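You operate a simulated robot arm through the tools that you are given. There is no shell and no other tool.

The job below is to be done with a simulated robot arm. You get a single attempt, and the scene is never put back.

JOB
Clamp the end cap, pump the rig to 100 and let it down to about 50.
Fine: swing the yoke bar over, screw its knob tight and shut the vent cock before you pump (100 kPa, no higher than 110). Crack the vent cock to let it down, shut it and leave the pressure on; a plug freed under pressure blows out.

It is judged by the outcome, as a careful person would: the job done as asked, and still so three seconds after it is handed in. It fails if anything else is knocked over, pushed out of place, dropped, spilled or broken. A push-on lid holds only when it is set on centred and level and pressed home; a screw cap is set on level and turned clockwise until tight.

ROBOT AND FRAMES
A 7-joint arm with a two-finger gripper, fixed in place. Base frame: the origin is at the foot of the arm, x ahead of it, y to its left, z up; the work surface is at about z = 870. Readings come in mm, degrees, newtons and seconds.
With the tool pointing down near the work surface it reaches from about 200 to 660 mm from the base axis. Its first joint turns from -143.0 to 143.0 degrees. Payload 1.47 kg.
The TCP is the grasp point between the finger pads, 16 mm short of the fingertips. In the tool frame z runs along the fingers and y along their closing line. Largest opening 87 mm; the body of the gripper starts 55 mm behind the TCP.
Orientation is that of the tool frame in the base frame, as [roll, pitch, yaw] about the fixed x, y, z axes, in that order (R = Rz(yaw) Ry(pitch) Rx(roll)). With the fingers straight down and closing along the base's y, the tool's x points along the base's -x, its y along +y and its z along -z.

CONTROLS
- The arm moves only by the tool apply_moves. Its argument "commands" is a list of rows, each a list of 2 entries, a list of its own where there are three numbers: the shift along the base's x, y, z in mm, then the turn, a rotation vector about the base's x, y, z in degrees. In form: [[[x, y, z], [ax, ay, az]], ...]. A call has 1 to 20 rows; each row shifts and turns the commanded pose from where the row before left it. "grip" is the opening, from 0 (shut) to 1 (fully open), set as the call begins (left out, the last holds). Each row takes 0.2 s and may step no farther than 50 mm and 8.6 degrees from the row before; otherwise, or with a gripper value out of range, the whole call is refused. Where a pose cannot be reached the arm comes as near as it can. A force on the tool above 70 N (or 10 N above the force at the start of the call, whichever is more), or a blocked arm, ends the call early, and 0.2 s more pass. Each finger travels about 45 mm/s and halts on what it meets, pressing with about 28 N; the grip force reading is that of the motor and also rises with nothing between the fingers. The clock runs only during rows and for 0.2 s after the last one: add rows that do not move to give the fingers time. The reply holds the time, the measured pose of the TCP, the force on the tool along the base axes, the opening and the grip force, in the units named above and with some noise, with the torque about the TCP (base axes, N m) and any sound that the robot's microphone picked up.
- Cameras (640 x 400 px; columns grow to the right, rows downward): "scene" is fixed at [49.6, 660.3, 1702.2]; the picture's right is [-0.65, -0.76, 0.00], its down [-0.61, 0.52, -0.59] and it looks along [0.45, -0.39, -0.80] (base axes); focal length 332 px, centre (320, 200). "wrist" rides on the gripper at [73, 12, -90] in the tool frame; the picture's right is [-0.16, 0.99, 0.00], its down [-0.72, -0.12, -0.68] and it looks along [-0.67, -0.11, 0.73] (tool axes); focal length 247 px, centre (320, 200). There is no depth. A picture from a camera that has moved, and an enlarged one, comes with that camera's place and axes in the base frame and with its lens. The place of the scene camera against the robot may be out by one fixed shift of up to 25 mm in any direction.
- snapshot(camera): a new picture of that camera. The clock stands still meanwhile.
- raise_lower(by): slides the trunk up (or, below 0, down) by that many mm; the arm rides with it, the base frame stays. It gives what a move gives, with no picture.
- zoom(camera, box): a new picture of the part [left, top, right, bottom] of that camera's present view, enlarged. The clock stands still meanwhile.
- job_done(): hands the job in; it is judged then, once.

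Nothing tells you positions but the pictures and the camera data. Unless the task says otherwise, let go and move clear before handing in.

The tools are called by a JSON object that holds its "fn" and its "kwargs". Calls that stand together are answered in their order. apply_moves: Moves the arm, as the interface text tells. Its arguments: {"type":"object","properties":{"commands":{"type":"array","items":{"type":"array"}},"grip":{"type":"number"}},"required":["commands"]} The other tools are called the same way: raise_lower (by) slides the trunk up or down; snapshot (camera) takes a picture; zoom (camera, box) takes an enlarged picture of a part of a camera's view; job_done () hands the job in.

At the start:

```text
time: 0.0
position: [380.1, 462.1, 1319.0]
ee_rot: [180.0, 0.0, -180.0]
force: [0.8, 0.5, -0.1]
torque: [0.04, 0.02, -0.02]
grip_width: 86.8
grasp_force: 0.0
trunk travel left (down, up): [-825.0, 415.0]
```

scene: 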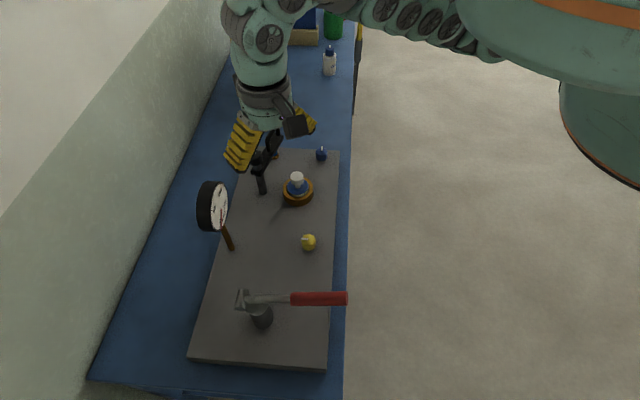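
wrist: 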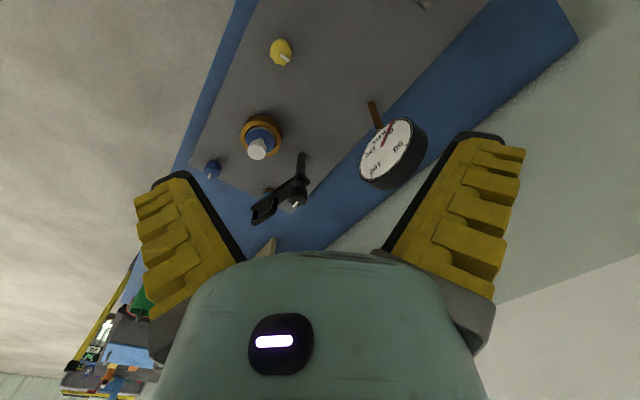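

I see a grey plate carrying a gauge, a capped cylinder with a brass ring, a black yoke on a post, a yellow and a blue knob, and a pump with a red handle. I'll take closer pictures before moving anything.

{"fn": "zoom", "kwargs": {"camera": "scene", "box": [180, 120, 360, 260]}}

{"fn": "zoom", "kwargs": {"camera": "scene", "box": [170, 240, 370, 380]}}

{"fn": "zoom", "kwargs": {"camera": "wrist", "box": [180, 20, 440, 240]}}

```text
2.86 times, centred on (270, 190) of scene
camera zoom: at [49.6, 660.3, 1702.2], right [-0.65, -0.76, 0.0], down [-0.61, 0.52, -0.59], along [0.45, -0.39, -0.8], focal length 948 px, centre (463, 229)
```

zoom: 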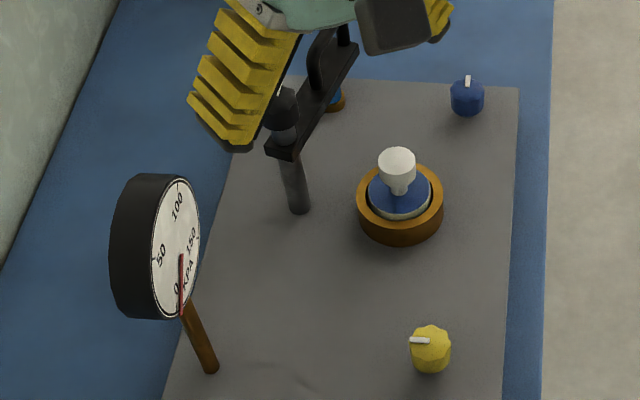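

```text
2.86 times, centred on (270, 310) of scene
camera zoom: at [49.6, 660.3, 1702.2], right [-0.65, -0.76, 0.0], down [-0.61, 0.52, -0.59], along [0.45, -0.39, -0.8], focal length 948 px, centre (463, -114)
```

zoom: 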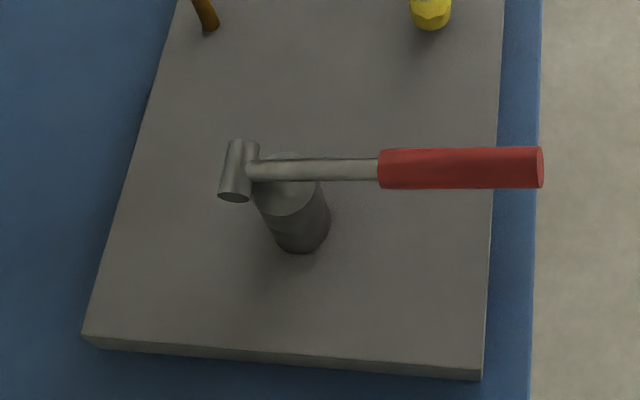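

```text
1.82 times, centred on (310, 130) of wrist
camera zoom: at [307.4, 474.3, 1407.8], right [0.16, 0.99, 0.0], down [0.72, -0.12, 0.68], along [0.67, -0.11, -0.73], focal length 449 px, centre (338, 327)
```

zoom: 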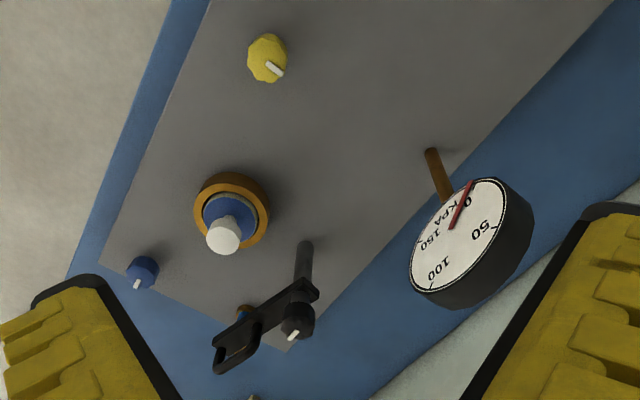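

The plate runs diagonally. I take the pump to be near (328,604), the yellow knob near (401,389), the capped port near (555,300) and the yoke post near (630,375). I'll move the gripper over to the right and lower it for a closer look.

{"fn": "apply_moves", "kwargs": {"commands": [[[0, -40, 0], [0, 0, 0]], [[0, -40, 0], [0, 0, 0]], [[0, -40, 0], [0, 0, 0]], [[0, -40, 0], [0, 0, 0]], [[0, -40, 0], [0, 0, 0]]]}}

{"fn": "raise_lower", "kwargs": {"by": -120}}

{"fn": "snapshot", "kwargs": {"camera": "wrist"}}

{"fn": "snapshot", "kwargs": {"camera": "scene"}}

```text
time: 1.2
position: [419.1, 383.9, 1296.1]
ee_rot: [-180.0, 0.0, 180.0]
force: [1.3, -0.1, -0.8]
torque: [0.03, 0.0, 0.02]
grip_width: 87.0
grasp_force: 0.1
out of reach, approached as far as the arm can: row 1, 2, 3, 4, 5
trunk travel left (down, up): [-825.0, 415.0]
```

```text
time: 2.7
position: [419.3, 383.5, 1176.2]
ee_rot: [180.0, -0.1, 180.0]
force: [-0.4, 0.1, 0.3]
torque: [0.02, 0.02, 0.0]
grip_width: 87.2
grasp_force: 0.0
trunk travel left (down, up): [-705.0, 535.0]
```

```text
taken
camera wrist: at [346.4, 394.9, 1265.2], right [0.16, 0.99, 0.0], down [0.72, -0.12, 0.68], along [0.67, -0.11, -0.73], focal length 247 px, centre (320, 200)
```

wrist: 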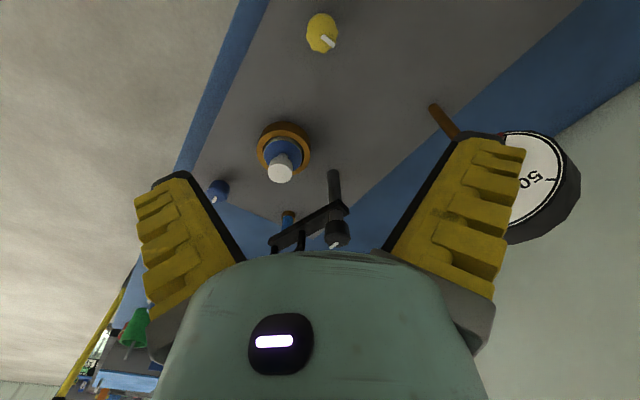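

```text
taken
```

scene: 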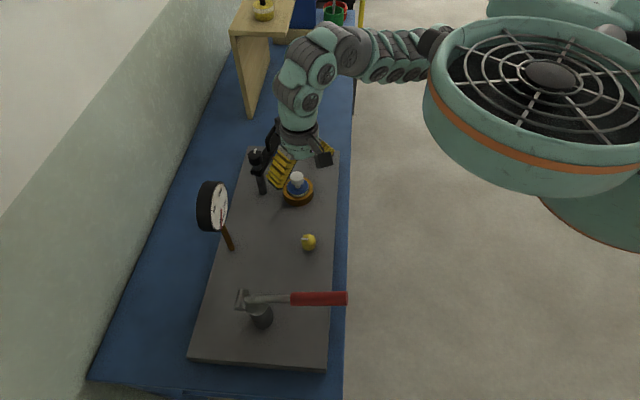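

The first move hit the reach limit, so the arm stopped near (419,384,1176). I'll try a small move down and to the right to see how the commands track, then look again.

{"fn": "apply_moves", "kwargs": {"commands": [[[0, 0, -20], [0, 0, 0]]]}}

```text
time: 3.1
position: [420.3, 383.0, 1176.8]
ee_rot: [-180.0, 0.0, -179.9]
force: [0.4, 0.0, -0.5]
torque: [0.03, 0.02, 0.01]
grip_width: 87.0
grasp_force: 0.0
out of reach, approached as far as the arm can: row 1
trunk travel left (down, up): [-705.0, 535.0]
```

The inner reach looks limited at this height relative to the trunk. I'll raise the trunk back and lower the arm instead.

{"fn": "raise_lower", "kwargs": {"by": 120}}

{"fn": "apply_moves", "kwargs": {"commands": [[[0, 0, -40], [0, 0, 0]], [[0, 0, -40], [0, 0, 0]], [[0, 0, -40], [0, 0, 0]]]}}

```text
time: 4.6
position: [420.2, 382.9, 1296.5]
ee_rot: [-179.9, -0.1, -180.0]
force: [0.4, 0.3, 0.0]
torque: [0.0, 0.02, 0.01]
grip_width: 87.0
grasp_force: 0.1
trunk travel left (down, up): [-825.0, 415.0]
```

```text
time: 5.4
position: [421.6, 386.9, 1284.0]
ee_rot: [180.0, -0.2, 179.7]
force: [-0.5, 0.5, 0.2]
torque: [-0.01, 0.02, -0.01]
grip_width: 87.1
grasp_force: 0.1
out of reach, approached as far as the arm can: row 1, 2, 3
trunk travel left (down, up): [-825.0, 415.0]
```

The arm is still held at a limit. I'll step back towards the start pose to learn how the commanded pose behaves.

{"fn": "apply_moves", "kwargs": {"commands": [[[0, 0, -40], [0, 0, 0]], [[0, 0, -40], [0, 0, 0]]]}}

{"fn": "apply_moves", "kwargs": {"commands": [[[0, 40, 0], [0, 0, 0]], [[0, 40, 0], [0, 0, 0]]]}}

```text
time: 6.0
position: [421.2, 387.1, 1283.6]
ee_rot: [-180.0, 0.0, 179.8]
force: [0.0, -0.3, -0.8]
torque: [0.0, 0.02, -0.04]
grip_width: 87.1
grasp_force: 0.1
out of reach, approached as far as the arm can: row 1, 2
trunk travel left (down, up): [-825.0, 415.0]
```

```text
time: 6.6
position: [419.8, 466.6, 1281.1]
ee_rot: [-179.9, 0.3, -179.2]
force: [3.8, 0.6, 1.6]
torque: [0.0, 0.33, -0.01]
grip_width: 87.2
grasp_force: 0.0
trunk travel left (down, up): [-825.0, 415.0]
```

Each call starts from the reached pose. Next I'll test going straight down, with a check at each step.

{"fn": "apply_moves", "kwargs": {"commands": [[[0, 0, -40], [0, 0, 0]], [[0, 0, -40], [0, 0, 0]]]}}

{"fn": "snapshot", "kwargs": {"camera": "scene"}}

```text
time: 7.2
position: [421.4, 465.1, 1203.8]
ee_rot: [-180.0, 0.0, -179.9]
force: [0.2, -0.7, 0.1]
torque: [-0.05, 0.01, 0.02]
grip_width: 86.6
grasp_force: 0.1
trunk travel left (down, up): [-825.0, 415.0]
```

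```text
taken
```

scene: 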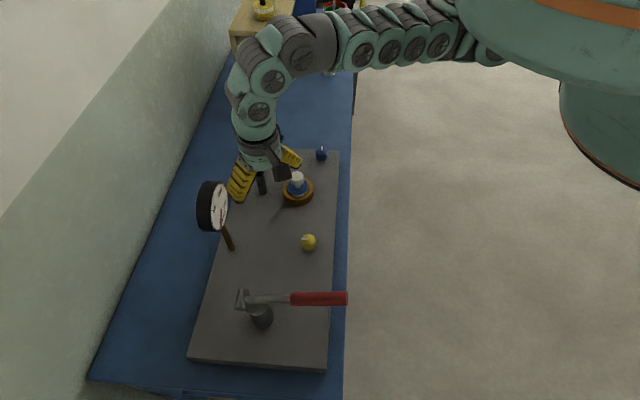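

Going down here works fine. I'll drop a bit more, then move toward −x/−y for a closer look at the yoke, cap and vent knobs.

{"fn": "apply_moves", "kwargs": {"commands": [[[0, 0, -40], [0, 0, 0]], [[-20, -40, -20], [0, 0, 0]], [[-20, -40, 0], [0, 0, 0]], [[-20, -40, 0], [0, 0, 0]], [[0, -40, 0], [0, 0, 0]]]}}

{"fn": "snapshot", "kwargs": {"camera": "wrist"}}

```text
time: 8.4
position: [396.2, 414.9, 1144.1]
ee_rot: [-180.0, 0.0, 180.0]
force: [-0.5, -0.2, 1.4]
torque: [-0.04, 0.0, -0.03]
grip_width: 86.9
grasp_force: 0.1
out of reach, approached as far as the arm can: row 3, 4, 5
trunk travel left (down, up): [-825.0, 415.0]
```

```text
taken
camera wrist: at [323.9, 427.1, 1232.4], right [0.16, 0.99, 0.0], down [0.72, -0.12, 0.68], along [0.67, -0.11, -0.73], focal length 247 px, centre (320, 200)
```

wrist: 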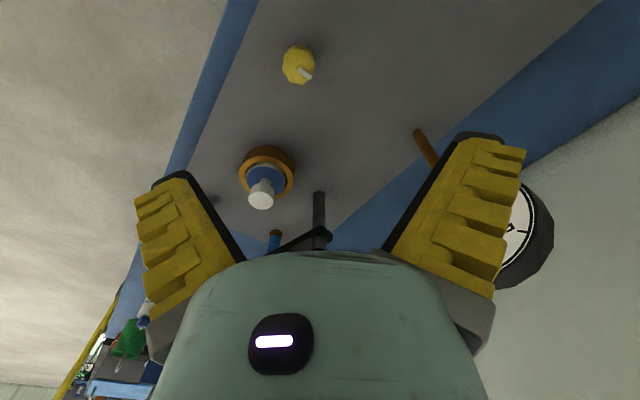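

The limit may come from the wrist roll at this fixed yaw, so I'll turn the tool about vertical while moving.

{"fn": "apply_moves", "kwargs": {"commands": [[[0, 0, 0], [0, 0, -8]], [[0, 0, 0], [0, 0, -8]], [[0, -30, 0], [0, 0, -8]], [[0, -30, 0], [0, 0, -8]]]}}

```text
time: 9.4
position: [413.4, 399.0, 1132.1]
ee_rot: [180.0, 0.0, 147.8]
force: [0.2, 0.1, 0.8]
torque: [-0.02, -0.02, 0.0]
grip_width: 87.1
grasp_force: 0.1
out of reach, approached as far as the arm can: row 3, 4
trunk travel left (down, up): [-825.0, 415.0]
```

The yaw turned freely but the inner radius still holds at about 573. I'll raise the trunk and bring the arm down relative to it, to see if the inner reach opens.

{"fn": "raise_lower", "kwargs": {"by": 200}}

{"fn": "apply_moves", "kwargs": {"commands": [[[0, 0, -40], [0, 0, 0]], [[0, 0, -40], [0, 0, 0]], [[0, 0, -40], [0, 0, 0]], [[0, 0, -40], [0, 0, 0]], [[0, 0, -40], [0, 0, 0]]]}}

{"fn": "apply_moves", "kwargs": {"commands": [[[-20, -20, 0], [0, 0, 0]], [[-20, -20, 0], [0, 0, 0]], [[-20, -20, 0], [0, 0, 0]]]}}

{"fn": "snapshot", "kwargs": {"camera": "scene"}}

```text
time: 11.6
position: [413.2, 399.8, 1332.1]
ee_rot: [-179.9, 0.0, 148.1]
force: [-0.3, 0.1, 0.2]
torque: [-0.01, 0.03, 0.01]
grip_width: 86.9
grasp_force: 0.1
trunk travel left (down, up): [-1025.0, 215.0]
```

```text
time: 12.8
position: [416.5, 394.3, 1137.3]
ee_rot: [179.8, 0.3, 147.8]
force: [0.8, 1.0, -0.1]
torque: [-0.01, 0.09, -0.01]
grip_width: 87.3
grasp_force: 0.1
out of reach, approached as far as the arm can: row 5
trunk travel left (down, up): [-1025.0, 215.0]
```

```text
time: 13.6
position: [355.1, 335.2, 1134.6]
ee_rot: [-180.0, 0.1, 147.9]
force: [0.7, -0.2, 0.3]
torque: [0.01, 0.0, 0.01]
grip_width: 87.1
grasp_force: 0.0
trunk travel left (down, up): [-1025.0, 215.0]
```

```text
taken
```

scene: 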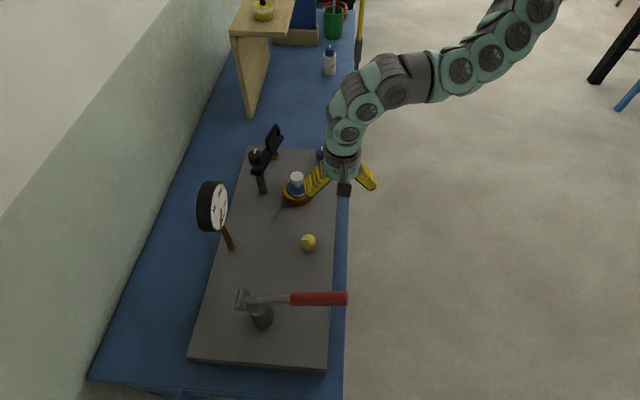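

With the trunk up the inner reach opened, and the scene view is now clear. I'll zoom in on the rig and check the wrist view.

{"fn": "zoom", "kwargs": {"camera": "scene", "box": [225, 115, 345, 205]}}

{"fn": "zoom", "kwargs": {"camera": "scene", "box": [190, 170, 330, 260]}}

{"fn": "snapshot", "kwargs": {"camera": "wrist"}}

```text
4.44 times, centred on (285, 160) of scene
camera zoom: at [49.6, 660.3, 1702.2], right [-0.65, -0.76, 0.0], down [-0.61, 0.52, -0.59], along [0.45, -0.39, -0.8], focal length 1474 px, centre (476, 378)
```

zoom: 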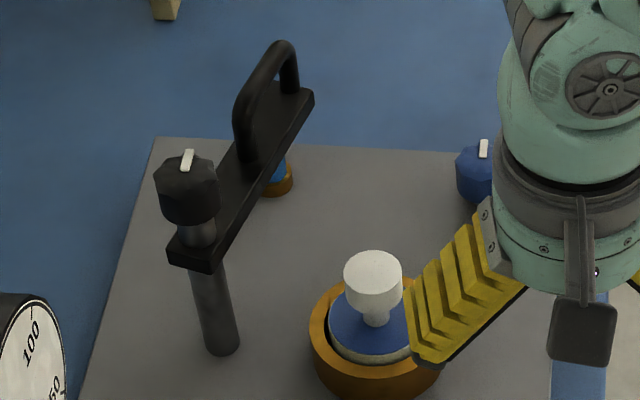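

```text
4.44 times, centred on (260, 215) of scene
camera zoom: at [49.6, 660.3, 1702.2], right [-0.65, -0.76, 0.0], down [-0.61, 0.52, -0.59], along [0.45, -0.39, -0.8], focal length 1474 px, centre (587, 133)
```

zoom: 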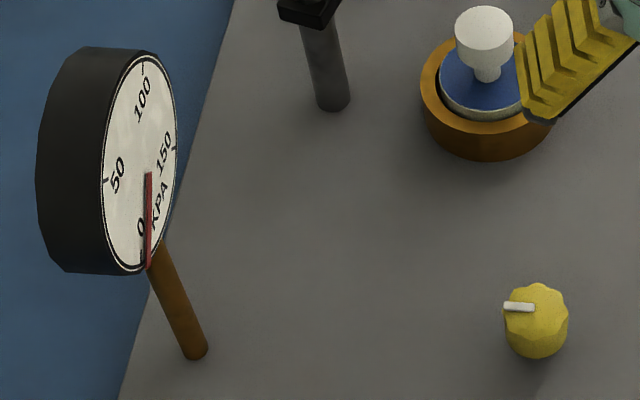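

```text
taken
camera wrist: at [298.9, 383.2, 1223.6], right [0.66, 0.75, 0.0], down [0.55, -0.48, 0.68], along [0.51, -0.45, -0.73], focal length 247 px, centre (320, 200)
```

wrist: 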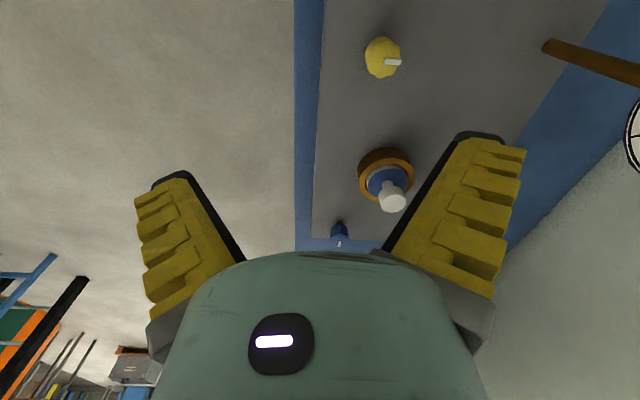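

The layout is now clear:
- **Yoke:** the bar sits on a post near (624,376), with a handle loop on it and a screw knob on top at z≈1040.
- **End cap:** near (551,301), with its white top at z≈970.
- **Knobs:** yellow near (401,387), blue near (619,149).

I'll look closer to tell which knob is the vent cock.

{"fn": "apply_moves", "kwargs": {"commands": [[[-10, -20, -40], [0, 0, 0]], [[-10, -20, -40], [0, 0, 0]], [[0, -10, -30], [0, 0, 0]]]}}

{"fn": "snapshot", "kwargs": {"camera": "wrist"}}

```text
time: 14.4
position: [329.2, 285.8, 1024.9]
ee_rot: [179.9, 0.0, 148.2]
force: [0.1, 0.5, 0.1]
torque: [-0.04, 0.02, 0.01]
grip_width: 87.1
grasp_force: 0.0
trunk travel left (down, up): [-1025.0, 215.0]
```

```text
taken
camera wrist: at [274.4, 334.3, 1112.5], right [0.66, 0.75, 0.0], down [0.55, -0.48, 0.68], along [0.51, -0.45, -0.73], focal length 247 px, centre (320, 200)
```

wrist: 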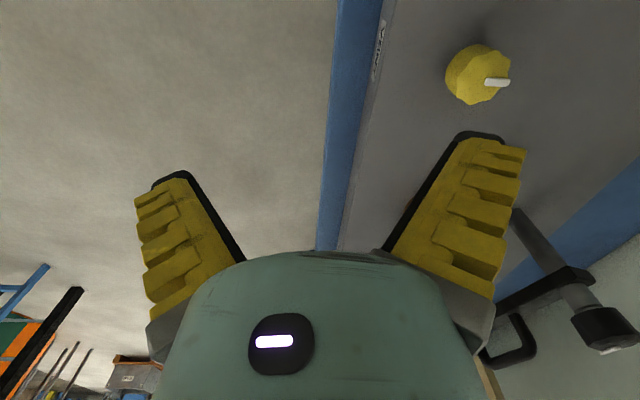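

There is a label on the plate's front edge next to the yellow knob. I'll zoom in on it.

{"fn": "zoom", "kwargs": {"camera": "wrist", "box": [330, 0, 530, 125]}}

{"fn": "zoom", "kwargs": {"camera": "wrist", "box": [355, 10, 405, 90]}}

{"fn": "zoom", "kwargs": {"camera": "wrist", "box": [470, 200, 640, 370]}}

```text
3.20 times, centred on (430, 62) of wrist
camera zoom: at [274.4, 334.3, 1112.5], right [0.66, 0.75, 0.0], down [0.55, -0.48, 0.68], along [0.51, -0.45, -0.73], focal length 790 px, centre (-32, 640)
```

zoom: 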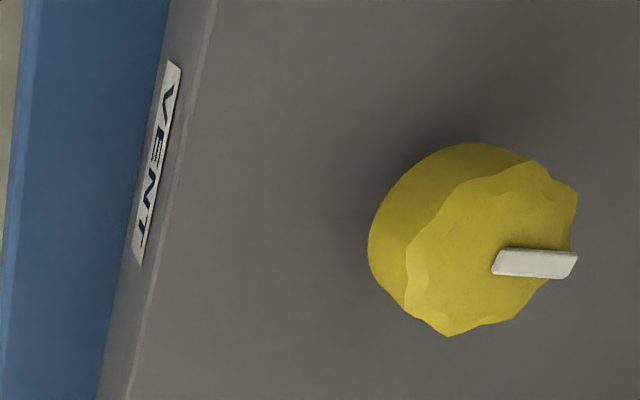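

```text
5.00 times, centred on (380, 50) of wrist
camera zoom: at [274.4, 334.3, 1112.5], right [0.66, 0.75, 0.0], down [0.55, -0.48, 0.68], along [0.51, -0.45, -0.73], focal length 1235 px, centre (20, 950)
```

zoom: 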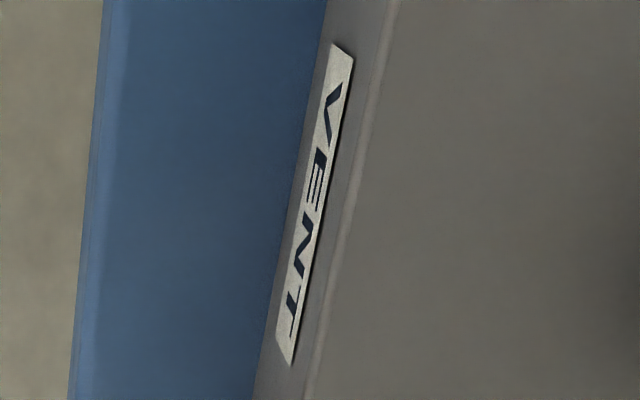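

```text
2.35 times, centred on (555, 285) of wrist
camera zoom: at [274.4, 334.3, 1112.5], right [0.66, 0.75, 0.0], down [0.55, -0.48, 0.68], along [0.51, -0.45, -0.73], focal length 581 px, centre (-233, 0)
```

zoom: 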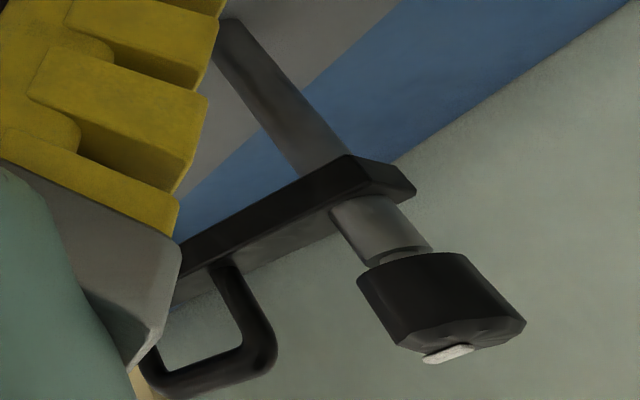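

The yellow knob is labelled VENT. The yoke handle and knob are at a radius of about 728, beyond the tool-down reach, so I'll rise and test how far I can reach out there, turning the closing line to cross the bar.

{"fn": "apply_moves", "kwargs": {"commands": [[[10, -5, 45], [0, 0, -8]], [[20, -5, 45], [0, 0, -8]], [[40, -5, 45], [0, 0, -8]], [[40, 0, 30], [0, 0, -7.4]], [[40, 0, 0], [0, 0, 0]], [[40, 0, 0], [0, 0, 0]], [[40, 0, 0], [0, 0, 0]]]}}

{"fn": "snapshot", "kwargs": {"camera": "wrist"}}

```text
refused: row 3 steps farther than a row can; nothing moved
```

```text
taken
camera wrist: at [274.4, 334.3, 1112.5], right [0.66, 0.75, 0.0], down [0.55, -0.48, 0.68], along [0.51, -0.45, -0.73], focal length 247 px, centre (320, 200)
```

wrist: 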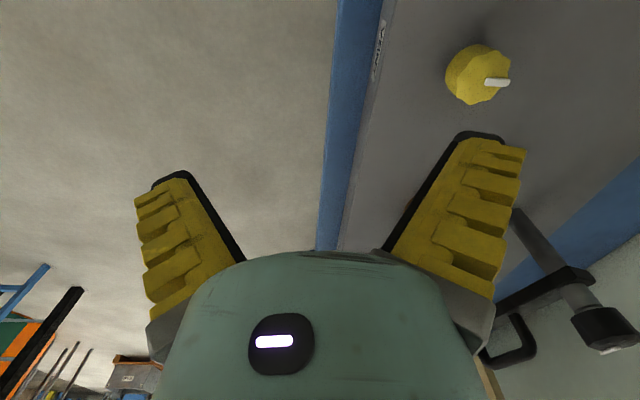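

One row was too long, so the call was refused. I'll repeat it with shorter steps.

{"fn": "apply_moves", "kwargs": {"commands": [[[10, -5, 45], [0, 0, -8]], [[10, -5, 45], [0, 0, -8]], [[20, -5, 40], [0, 0, -8]], [[40, 0, 20], [0, 0, -7.4]], [[40, 0, 0], [0, 0, 0]], [[40, 0, 0], [0, 0, 0]], [[40, 0, 0], [0, 0, 0]]]}}

{"fn": "snapshot", "kwargs": {"camera": "wrist"}}

{"fn": "snapshot", "kwargs": {"camera": "scene"}}

```text
time: 16.0
position: [533.5, 268.8, 1174.6]
ee_rot: [-180.0, -0.1, 116.5]
force: [-1.4, -0.6, -1.0]
torque: [0.02, -0.06, 0.03]
grip_width: 86.9
grasp_force: 0.1
trunk travel left (down, up): [-1025.0, 215.0]
```

```text
taken
camera wrist: at [511.6, 338.6, 1263.6], right [0.95, 0.3, 0.0], down [0.22, -0.7, 0.68], along [0.2, -0.65, -0.73], focal length 247 px, centre (320, 200)
```

wrist: 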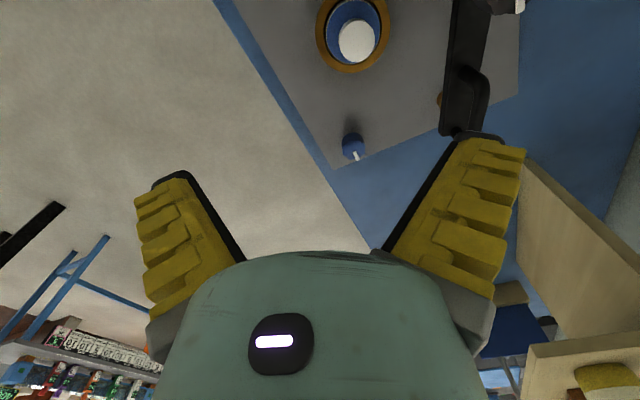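

```text
taken
```

scene: 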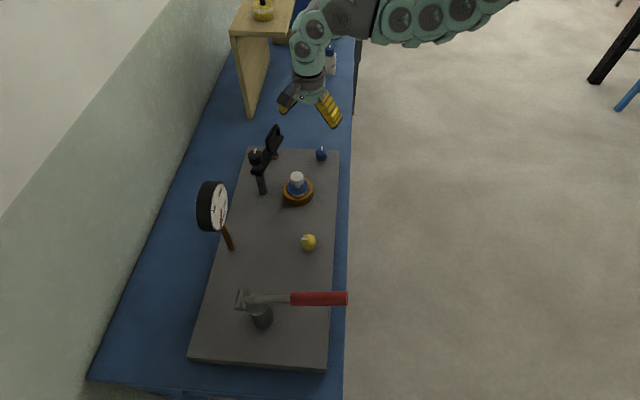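

This gives a good overhead view of the bar. I'll zoom in for measurements and read the label near the blue knob.

{"fn": "zoom", "kwargs": {"camera": "wrist", "box": [400, 0, 560, 150]}}

{"fn": "zoom", "kwargs": {"camera": "wrist", "box": [260, 80, 400, 190]}}

```text
2.67 times, centred on (480, 75) of wrist
camera zoom: at [511.6, 338.6, 1263.6], right [0.95, 0.3, 0.0], down [0.22, -0.7, 0.68], along [0.2, -0.65, -0.73], focal length 659 px, centre (-107, 533)
```

zoom: 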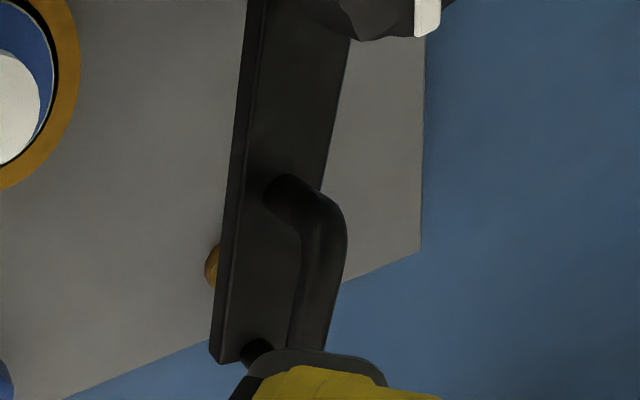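

```text
3.64 times, centred on (330, 135) of wrist
camera zoom: at [511.6, 338.6, 1263.6], right [0.95, 0.3, 0.0], down [0.22, -0.7, 0.68], along [0.2, -0.65, -0.73], focal length 898 px, centre (284, 436)
```

zoom: 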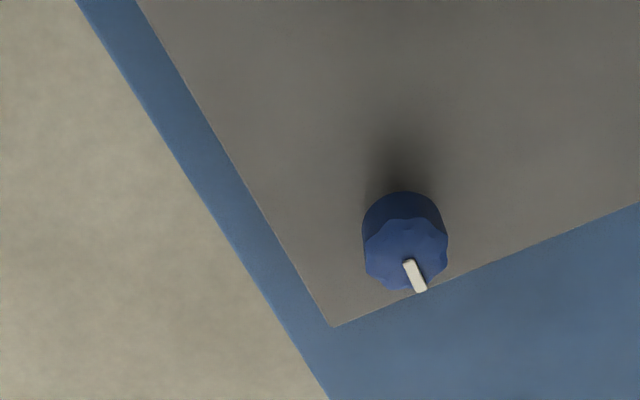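

The bar lies at about −58° from its post, with the handle rod about 77–141 mm out from the post. Next I'll test the outward reach at this height.

{"fn": "apply_moves", "kwargs": {"commands": [[[40, 0, 0], [0, 0, 0]], [[40, 0, 0], [0, 0, 0]], [[40, 0, 0], [0, 0, 0]]]}}

{"fn": "snapshot", "kwargs": {"camera": "wrist"}}

```text
time: 16.8
position: [616.1, 265.7, 1182.3]
ee_rot: [179.9, 0.0, 116.4]
force: [0.7, 0.8, 0.8]
torque: [-0.01, 0.07, -0.01]
grip_width: 87.2
grasp_force: 0.0
out of reach, approached as far as the arm can: row 3
trunk travel left (down, up): [-1025.0, 215.0]
```

```text
taken
camera wrist: at [594.4, 335.7, 1269.8], right [0.95, 0.3, 0.0], down [0.22, -0.7, 0.68], along [0.2, -0.65, -0.73], focal length 247 px, centre (320, 200)
```

wrist: 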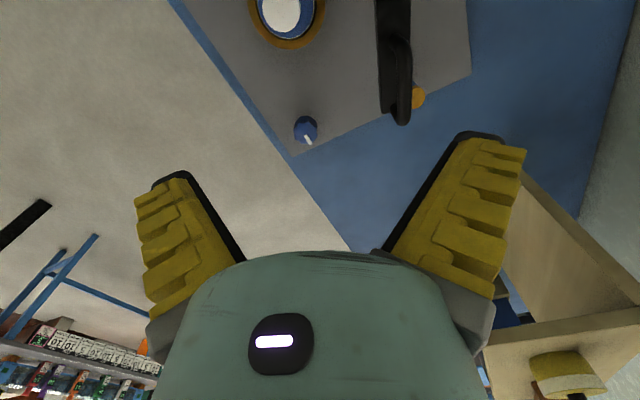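

With the tool straight down the reach ends at about 671 here. I'll put the trunk lower relative to the hand, raising the arm first to keep clear, and test again.

{"fn": "apply_moves", "kwargs": {"commands": [[[0, 0, 40], [0, 0, 0]], [[0, 0, 40], [0, 0, 0]], [[0, 0, 40], [0, 0, 0]], [[0, 0, 40], [0, 0, 0]]]}}

{"fn": "raise_lower", "kwargs": {"by": -160}}

{"fn": "apply_moves", "kwargs": {"commands": [[[40, 15, 0], [0, 0, 0]], [[40, 15, 0], [0, 0, 0]], [[40, 15, 0], [0, 0, 0]]]}}

```text
time: 18.0
position: [673.7, 249.5, 1371.1]
ee_rot: [177.8, -7.0, 102.7]
force: [-0.2, -0.1, 0.6]
torque: [0.01, 0.01, 0.0]
grip_width: 86.9
grasp_force: 0.0
trunk travel left (down, up): [-1025.0, 215.0]
stopped in row 4: the arm was blocked; the commanded pose is now the measured one
```

```text
time: 19.8
position: [673.6, 248.2, 1211.2]
ee_rot: [177.8, -7.0, 102.7]
force: [0.2, 0.0, -0.7]
torque: [0.0, 0.02, 0.01]
grip_width: 86.7
grasp_force: 0.0
trunk travel left (down, up): [-865.0, 375.0]
```

```text
time: 20.6
position: [699.2, 259.4, 1212.2]
ee_rot: [177.7, -7.0, 102.7]
force: [0.1, -0.2, 0.1]
torque: [-0.04, 0.0, 0.0]
grip_width: 86.8
grasp_force: 0.0
out of reach, approached as far as the arm can: row 1, 2, 3
trunk travel left (down, up): [-865.0, 375.0]
```

The arm jumped its posture on that lift, so I'll check the scene.

{"fn": "snapshot", "kwargs": {"camera": "scene"}}

{"fn": "snapshot", "kwargs": {"camera": "wrist"}}

```text
taken
```

scene: 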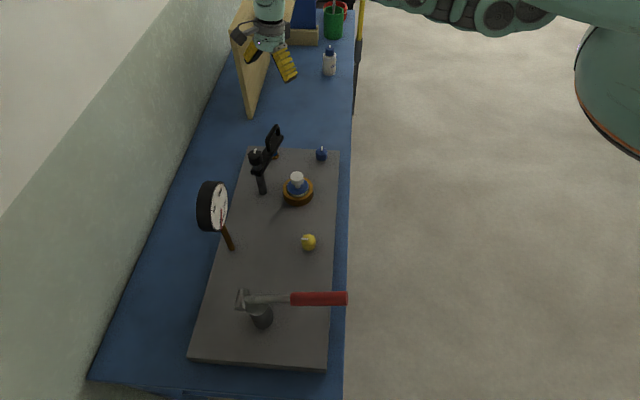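

```text
taken
camera wrist: at [694.5, 319.7, 1309.1], right [1.0, 0.06, 0.02], down [0.04, -0.81, 0.58], along [0.05, -0.58, -0.81], focal length 247 px, centre (320, 200)
```

wrist: 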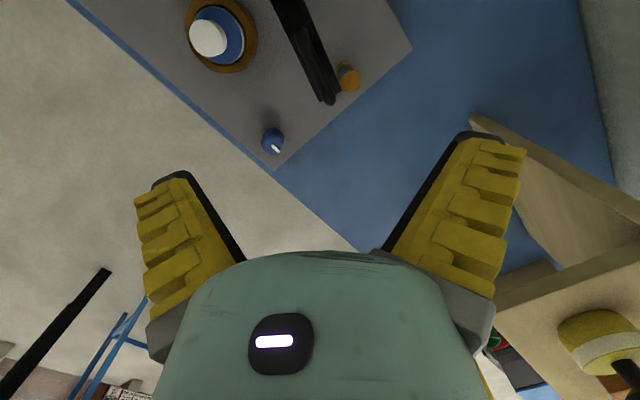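

That was just an arm posture change; nothing was touched, and the reach is now much better (r≈746). I'll straighten the tool and work the trunk down in stages, keeping the hand above the yoke.

{"fn": "apply_moves", "kwargs": {"commands": [[[-10, 5, 0], [-3.6, 0.3, 6]], [[-5, 5, 0], [-3.7, 0.4, 6]], [[0, 5, 10], [0, 0, 7]]]}}

{"fn": "raise_lower", "kwargs": {"by": -80}}

{"fn": "snapshot", "kwargs": {"camera": "wrist"}}

```text
time: 21.4
position: [673.5, 269.1, 1223.5]
ee_rot: [-179.3, -0.3, 121.9]
force: [0.8, 0.2, -0.1]
torque: [0.04, 0.02, 0.01]
grip_width: 86.9
grasp_force: 0.1
out of reach, approached as far as the arm can: row 1, 2
trunk travel left (down, up): [-865.0, 375.0]
```

```text
time: 22.6
position: [674.8, 268.6, 1143.1]
ee_rot: [-179.4, -0.3, 121.6]
force: [0.8, 0.6, 0.2]
torque: [-0.02, -0.01, 0.01]
grip_width: 87.2
grasp_force: 0.0
trunk travel left (down, up): [-785.0, 455.0]
```

```text
taken
camera wrist: at [647.8, 335.7, 1231.2], right [0.92, 0.38, -0.01], down [0.29, -0.68, 0.68], along [0.25, -0.63, -0.73], focal length 247 px, centre (320, 200)
```

wrist: 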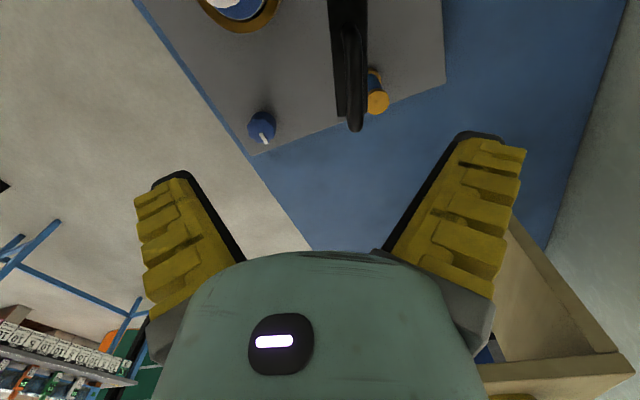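

I'm now over the yoke area with the tool pointing down. I'll zoom to measure the handle relative to the gripper.

{"fn": "zoom", "kwargs": {"camera": "wrist", "box": [290, 0, 450, 150]}}

```text
2.67 times, centred on (370, 75) of wrist
camera zoom: at [647.8, 335.7, 1231.2], right [0.92, 0.38, -0.01], down [0.29, -0.68, 0.68], along [0.25, -0.63, -0.73], focal length 659 px, centre (187, 533)
```

zoom: 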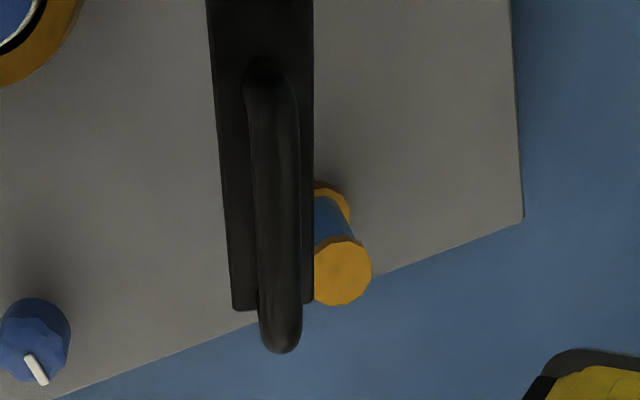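

From several views I put the handle rod's middle at about (692,289,1022). I'll lower the trunk in stages while raising the arm by the same amount, then centre over the rod.

{"fn": "apply_moves", "kwargs": {"commands": [[[0, 0, 30], [0, 0, 0]], [[0, 0, 30], [0, 0, 0]]]}}

{"fn": "raise_lower", "kwargs": {"by": -80}}

{"fn": "apply_moves", "kwargs": {"commands": [[[0, 0, 25], [0, 0, 0]], [[0, 0, 25], [0, 0, 0]]]}}

{"fn": "raise_lower", "kwargs": {"by": -70}}

```text
time: 23.2
position: [672.9, 268.0, 1200.6]
ee_rot: [-179.2, -0.3, 121.3]
force: [0.3, -0.4, -0.3]
torque: [0.0, -0.01, 0.01]
grip_width: 87.2
grasp_force: 0.0
trunk travel left (down, up): [-785.0, 455.0]
```

```text
time: 24.3
position: [672.1, 268.1, 1121.1]
ee_rot: [-179.4, -0.4, 121.7]
force: [-0.5, 0.1, -0.3]
torque: [-0.01, 0.03, 0.02]
grip_width: 86.9
grasp_force: 0.0
trunk travel left (down, up): [-705.0, 535.0]
```

```text
time: 24.9
position: [666.2, 264.0, 1172.1]
ee_rot: [-179.3, -0.2, 121.6]
force: [0.7, 0.4, -0.6]
torque: [0.0, 0.01, 0.0]
grip_width: 86.8
grasp_force: 0.1
out of reach, approached as far as the arm can: row 1, 2
trunk travel left (down, up): [-705.0, 535.0]
```

```text
time: 26.0
position: [668.2, 263.5, 1101.4]
ee_rot: [-179.5, -0.2, 121.5]
force: [-0.2, -0.4, 0.2]
torque: [0.0, 0.0, -0.01]
grip_width: 86.9
grasp_force: 0.1
trunk travel left (down, up): [-635.0, 605.0]
```

Straight down the arm can't quite reach the rod, so I'll tilt the tool about 20° outward, about the bar's own direction, and move over the rod.

{"fn": "apply_moves", "kwargs": {"commands": [[[0, 0, 5], [4, -6.9, 0]], [[5, 5, 5], [4, -6.9, 0]], [[5, 5, 0], [2, -3.4, 0]]]}}

{"fn": "apply_moves", "kwargs": {"commands": [[[8, 8, 0], [0, 0, 0]], [[8, 8, 0], [0, 0, 0]]]}}

{"fn": "snapshot", "kwargs": {"camera": "wrist"}}

{"fn": "snapshot", "kwargs": {"camera": "scene"}}

```text
time: 26.8
position: [677.3, 273.0, 1111.1]
ee_rot: [160.6, 0.1, 121.6]
force: [0.6, -0.5, 0.1]
torque: [0.03, 0.02, 0.03]
grip_width: 86.8
grasp_force: 0.1
trunk travel left (down, up): [-635.0, 605.0]
```

```text
time: 27.4
position: [693.9, 289.9, 1110.5]
ee_rot: [160.9, 0.1, 121.5]
force: [0.5, 0.0, 0.3]
torque: [-0.01, 0.05, 0.0]
grip_width: 87.1
grasp_force: 0.1
trunk travel left (down, up): [-635.0, 605.0]
```

```text
taken
camera wrist: at [639.6, 341.5, 1197.4], right [0.88, 0.35, 0.32], down [0.09, -0.79, 0.61], along [0.47, -0.5, -0.73], focal length 247 px, centre (320, 200)
```

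wrist: 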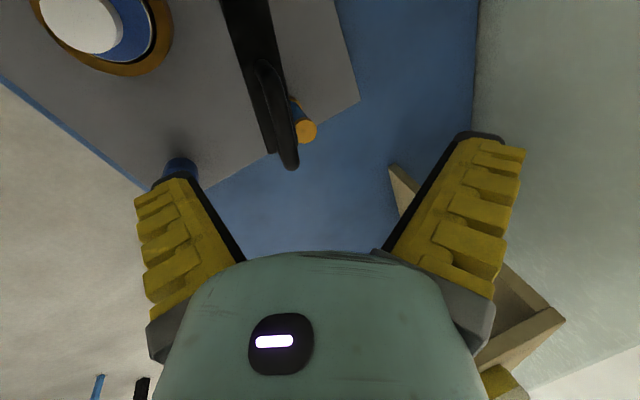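

```text
taken
```

scene: 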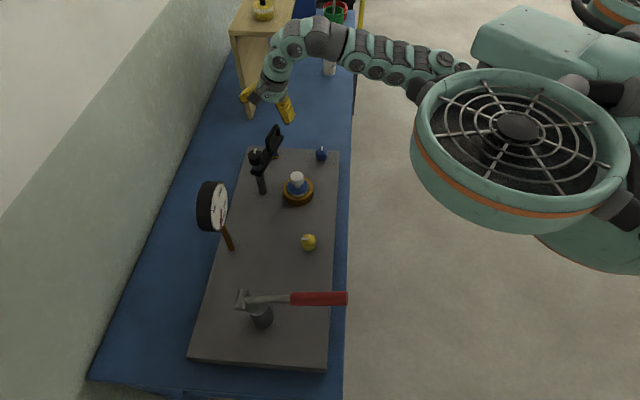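

The tilt worked and the TCP is right above the rod's middle. I'll go down with the fingers open, stop partway, and check.

{"fn": "apply_moves", "kwargs": {"commands": [[[0, -1, -20], [0, 0, 0]], [[-1, 0, -20], [0, 0, 0]], [[0, 0, -10], [0, 0, 0]]]}}

{"fn": "snapshot", "kwargs": {"camera": "wrist"}}

```text
time: 28.2
position: [691.5, 289.6, 1060.3]
ee_rot: [160.7, 0.1, 121.7]
force: [0.0, -1.0, 0.2]
torque: [-0.02, 0.0, -0.01]
grip_width: 87.2
grasp_force: 0.0
trunk travel left (down, up): [-635.0, 605.0]
```

```text
taken
camera wrist: at [637.8, 341.7, 1147.1], right [0.88, 0.35, 0.33], down [0.09, -0.79, 0.61], along [0.47, -0.5, -0.72], focal length 247 px, centre (320, 200)
```

wrist: 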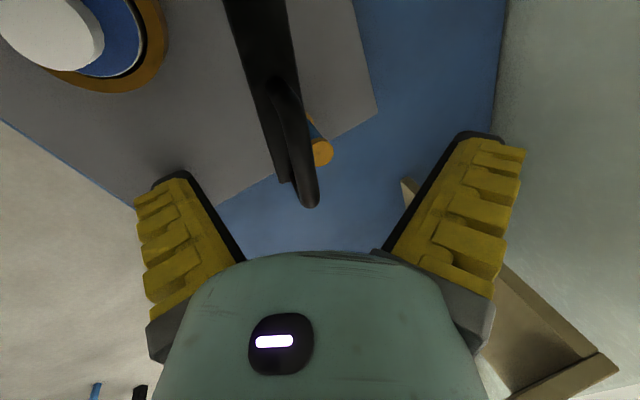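

The rod lies between the fingers and is centred. I'll go down the last 34 mm and then close gently.

{"fn": "apply_moves", "kwargs": {"commands": [[[0, -1, -17], [0, 0, 0]], [[0, -2, -16], [0, 0, 0]]]}}

{"fn": "zoom", "kwargs": {"camera": "wrist", "box": [160, 20, 480, 240]}}

{"fn": "zoom", "kwargs": {"camera": "scene", "box": [215, 75, 335, 175]}}

```text
time: 28.8
position: [690.2, 285.6, 1025.7]
ee_rot: [160.7, 0.2, 121.6]
force: [0.2, 0.3, 0.2]
torque: [0.03, 0.02, -0.03]
grip_width: 87.2
grasp_force: 0.0
trunk travel left (down, up): [-635.0, 605.0]
```

```text
1.82 times, centred on (320, 130) of wrist
camera zoom: at [637.5, 338.1, 1113.8], right [0.88, 0.35, 0.33], down [0.09, -0.79, 0.61], along [0.47, -0.5, -0.73], focal length 449 px, centre (320, 327)
```

zoom: 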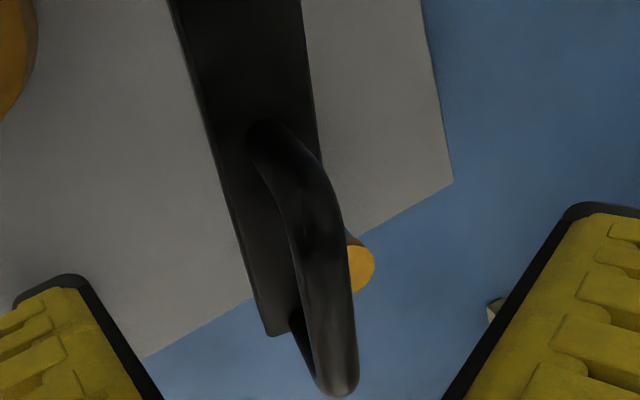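

```text
4.00 times, centred on (275, 125) of scene
camera zoom: at [49.6, 660.3, 1702.2], right [-0.65, -0.76, 0.0], down [-0.61, 0.52, -0.59], along [0.45, -0.39, -0.8], focal length 1327 px, centre (500, 500)
```

zoom: 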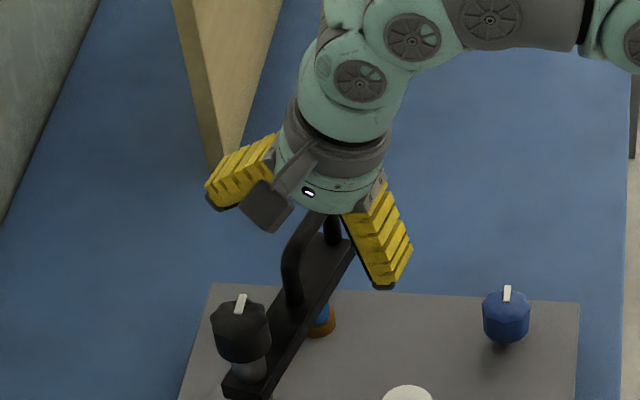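

The rod sits centred between the fingers. I'll close on it.

{"fn": "apply_moves", "kwargs": {"commands": [[[0, 0, 0], [0, 0, 0]], [[0, 0, 0], [0, 0, 0]], [[0, 0, 0], [0, 0, 0]], [[0, 0, 0], [0, 0, 0]], [[0, 0, 0], [0, 0, 0]], [[0, 0, 0], [0, 0, 0]]], "grip": 0.0}}

{"fn": "zoom", "kwargs": {"camera": "wrist", "box": [160, 20, 480, 240]}}

```text
time: 30.2
position: [692.4, 285.1, 1028.6]
ee_rot: [160.6, 0.2, 121.4]
force: [-2.4, -1.4, 7.4]
torque: [0.31, 0.2, -0.26]
grip_width: 8.3
grasp_force: 29.7
trunk travel left (down, up): [-635.0, 605.0]
```

```text
1.82 times, centred on (320, 130) of wrist
camera zoom: at [638.5, 338.2, 1115.4], right [0.88, 0.35, 0.33], down [0.09, -0.79, 0.61], along [0.47, -0.5, -0.73], focal length 449 px, centre (320, 327)
```

zoom: 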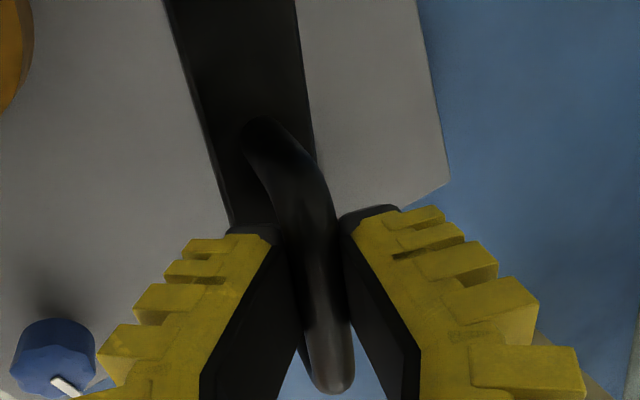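

I have the handle, with the post axis estimated at (638,375). I'll swing the bar clockwise about it in small steps, turning the hand with it and watching the forces.

{"fn": "apply_moves", "kwargs": {"commands": [[[-11.7, -6.1, 0], [0, 0, -7.2]], [[-12, -4.5, 0], [0, 0, -7]]]}}

{"fn": "snapshot", "kwargs": {"camera": "scene"}}

```text
time: 30.8
position: [673.5, 274.4, 1033.7]
ee_rot: [160.1, 0.4, 107.3]
force: [-2.2, 1.4, 22.0]
torque: [-0.83, -0.4, 0.15]
grip_width: 6.1
grasp_force: 30.1
trunk travel left (down, up): [-635.0, 605.0]
```

```text
taken
```

scene: 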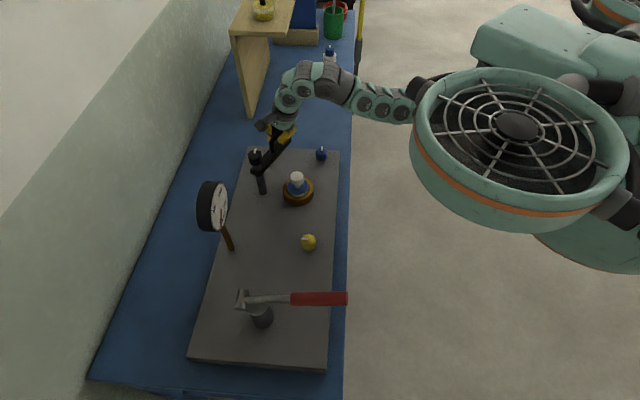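

The fingers are riding up off the top of the rod, so it sits lower than I thought. I'll open, look, and regrip deeper.

{"fn": "apply_moves", "kwargs": {"commands": [[[0, 0, 0], [0, 0, 0]], [[0, 0, 0], [0, 0, 0]], [[0, 0, 0], [0, 0, 0]], [[0, 0, 0], [0, 0, 0]]], "grip": 0.7}}

{"fn": "zoom", "kwargs": {"camera": "wrist", "box": [160, 20, 480, 240]}}

{"fn": "zoom", "kwargs": {"camera": "scene", "box": [215, 75, 335, 205]}}

```text
time: 31.8
position: [668.8, 276.0, 1026.7]
ee_rot: [160.9, 0.2, 107.4]
force: [-0.2, 0.1, 0.2]
torque: [-0.02, 0.02, -0.04]
grip_width: 65.3
grasp_force: 3.1
trunk travel left (down, up): [-635.0, 605.0]
```

```text
1.82 times, centred on (320, 130) of wrist
camera zoom: at [629.8, 340.1, 1114.2], right [0.94, 0.13, 0.33], down [-0.1, -0.79, 0.61], along [0.33, -0.6, -0.73], focal length 449 px, centre (320, 327)
```

zoom: 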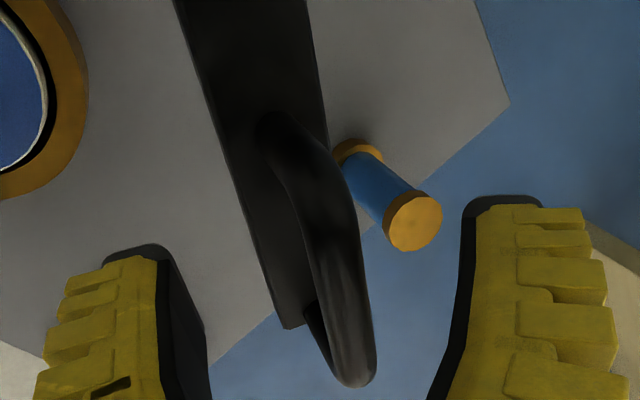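

```text
3.08 times, centred on (275, 140) of scene
camera zoom: at [49.6, 660.3, 1702.2], right [-0.65, -0.76, 0.0], down [-0.61, 0.52, -0.59], along [0.45, -0.39, -0.8], focal length 1021 px, centre (458, 385)
```

zoom: 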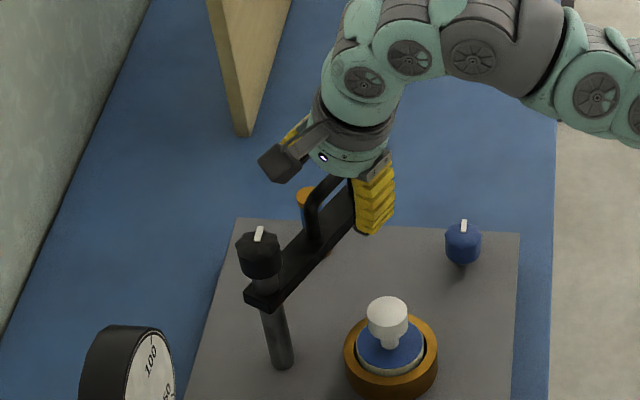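

The bar has already swung about 12° and now points to about −71°. I'll shift slightly, go 13 mm lower and regrip.

{"fn": "apply_moves", "kwargs": {"commands": [[[5.7, 2, 0], [0, 0, 0]], [[0, 0, -13], [0, 0, 0]]]}}

{"fn": "apply_moves", "kwargs": {"commands": [[[0, 0, 0], [0, 0, 0]], [[0, 0, 0], [0, 0, 0]], [[0, 0, 0], [0, 0, 0]], [[0, 0, 0], [0, 0, 0]], [[0, 0, 0], [0, 0, 0]], [[0, 0, 0], [0, 0, 0]]], "grip": 0.0}}

```text
time: 32.4
position: [675.5, 277.8, 1016.2]
ee_rot: [160.7, 0.2, 107.2]
force: [-0.3, -0.6, -0.4]
torque: [0.0, 0.03, -0.01]
grip_width: 65.2
grasp_force: 3.3
trunk travel left (down, up): [-635.0, 605.0]
```

```text
time: 33.8
position: [672.5, 277.2, 1012.9]
ee_rot: [161.0, 0.2, 107.4]
force: [6.7, 5.0, -17.7]
torque: [0.1, 0.02, -0.7]
grip_width: 6.1
grasp_force: 30.2
trunk travel left (down, up): [-635.0, 605.0]
```

It is now pulling inward slightly, so the rod's centre is a few mm higher, near z≈1020. I'll regrip 6 mm higher.

{"fn": "apply_moves", "kwargs": {"commands": [[[0, 0, 0], [0, 0, 0]], [[0, 0, 0], [0, 0, 0]], [[0, 0, 0], [0, 0, 0]], [[1.5, 0.5, 5], [0, 0, 0]]], "grip": 0.5}}

{"fn": "apply_moves", "kwargs": {"commands": [[[0, 0, 0], [0, 0, 0]], [[0, 0, 0], [0, 0, 0]], [[0, 0, 0], [0, 0, 0]], [[0, 0, 0], [0, 0, 0]], [[0, 0, 0], [0, 0, 0]]], "grip": 0.0}}

{"fn": "zoom", "kwargs": {"camera": "wrist", "box": [160, 20, 480, 240]}}

```text
time: 34.8
position: [676.2, 277.8, 1021.0]
ee_rot: [160.8, 0.2, 107.2]
force: [-0.1, 0.5, -0.3]
torque: [0.02, 0.02, -0.04]
grip_width: 48.8
grasp_force: 4.1
trunk travel left (down, up): [-635.0, 605.0]
```

```text
time: 36.0
position: [674.8, 278.3, 1019.5]
ee_rot: [160.8, 0.1, 107.4]
force: [2.6, 2.1, -9.6]
torque: [-0.19, -0.1, -0.26]
grip_width: 7.1
grasp_force: 30.0
trunk travel left (down, up): [-635.0, 605.0]
```

```text
1.82 times, centred on (320, 130) of wrist
camera zoom: at [636.1, 342.1, 1106.0], right [0.94, 0.13, 0.32], down [-0.1, -0.79, 0.61], along [0.33, -0.6, -0.73], focal length 449 px, centre (320, 327)
```

zoom: 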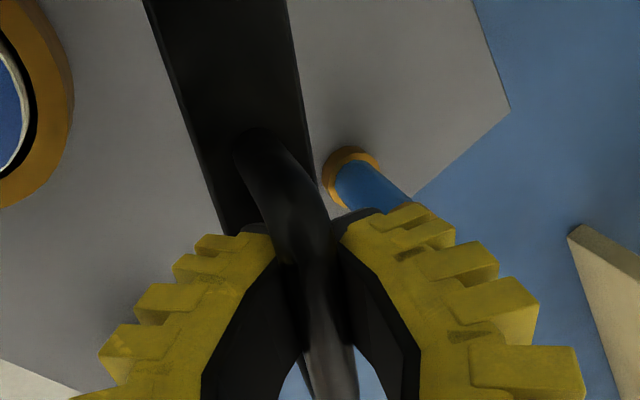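

The grip is now close to neutral. I'll continue the swing clockwise in two stages.

{"fn": "apply_moves", "kwargs": {"commands": [[[-12.2, -3.5, 1], [0, 0, -7.1]], [[-12.5, -1.9, 0], [0, 0, -7.1]], [[-12.7, -0.3, 0], [0, 0, -7.1]], [[-12.6, 1.2, 0], [0, 0, -7.1]]]}}

{"fn": "zoom", "kwargs": {"camera": "scene", "box": [215, 75, 335, 205]}}

{"fn": "snapshot", "kwargs": {"camera": "wrist"}}

```text
time: 37.0
position: [623.8, 274.7, 1020.1]
ee_rot: [160.9, 0.2, 79.1]
force: [5.8, 11.4, -17.9]
torque: [0.12, -0.06, -0.31]
grip_width: 5.7
grasp_force: 30.6
trunk travel left (down, up): [-635.0, 605.0]
```

```text
3.08 times, centred on (275, 140) of scene
camera zoom: at [49.6, 660.3, 1702.2], right [-0.65, -0.76, 0.0], down [-0.61, 0.52, -0.59], along [0.45, -0.39, -0.8], focal length 1021 px, centre (458, 385)
```

zoom: 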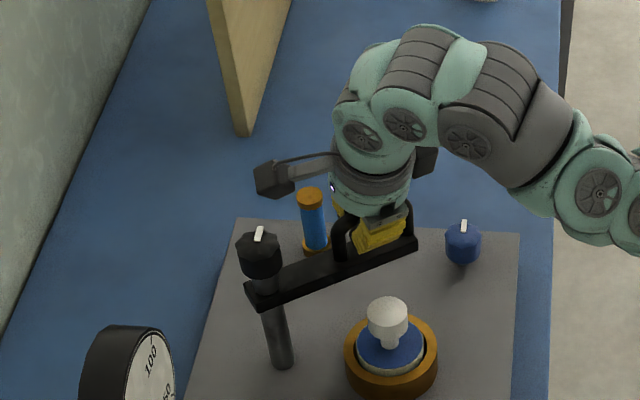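

```text
taken
camera wrist: at [620.0, 349.4, 1107.3], right [0.89, -0.33, 0.32], down [-0.46, -0.65, 0.61], along [0.01, -0.69, -0.73], focal length 247 px, centre (320, 200)
```

wrist: 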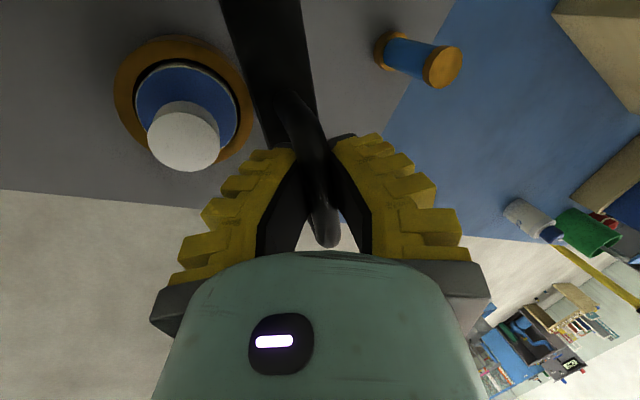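

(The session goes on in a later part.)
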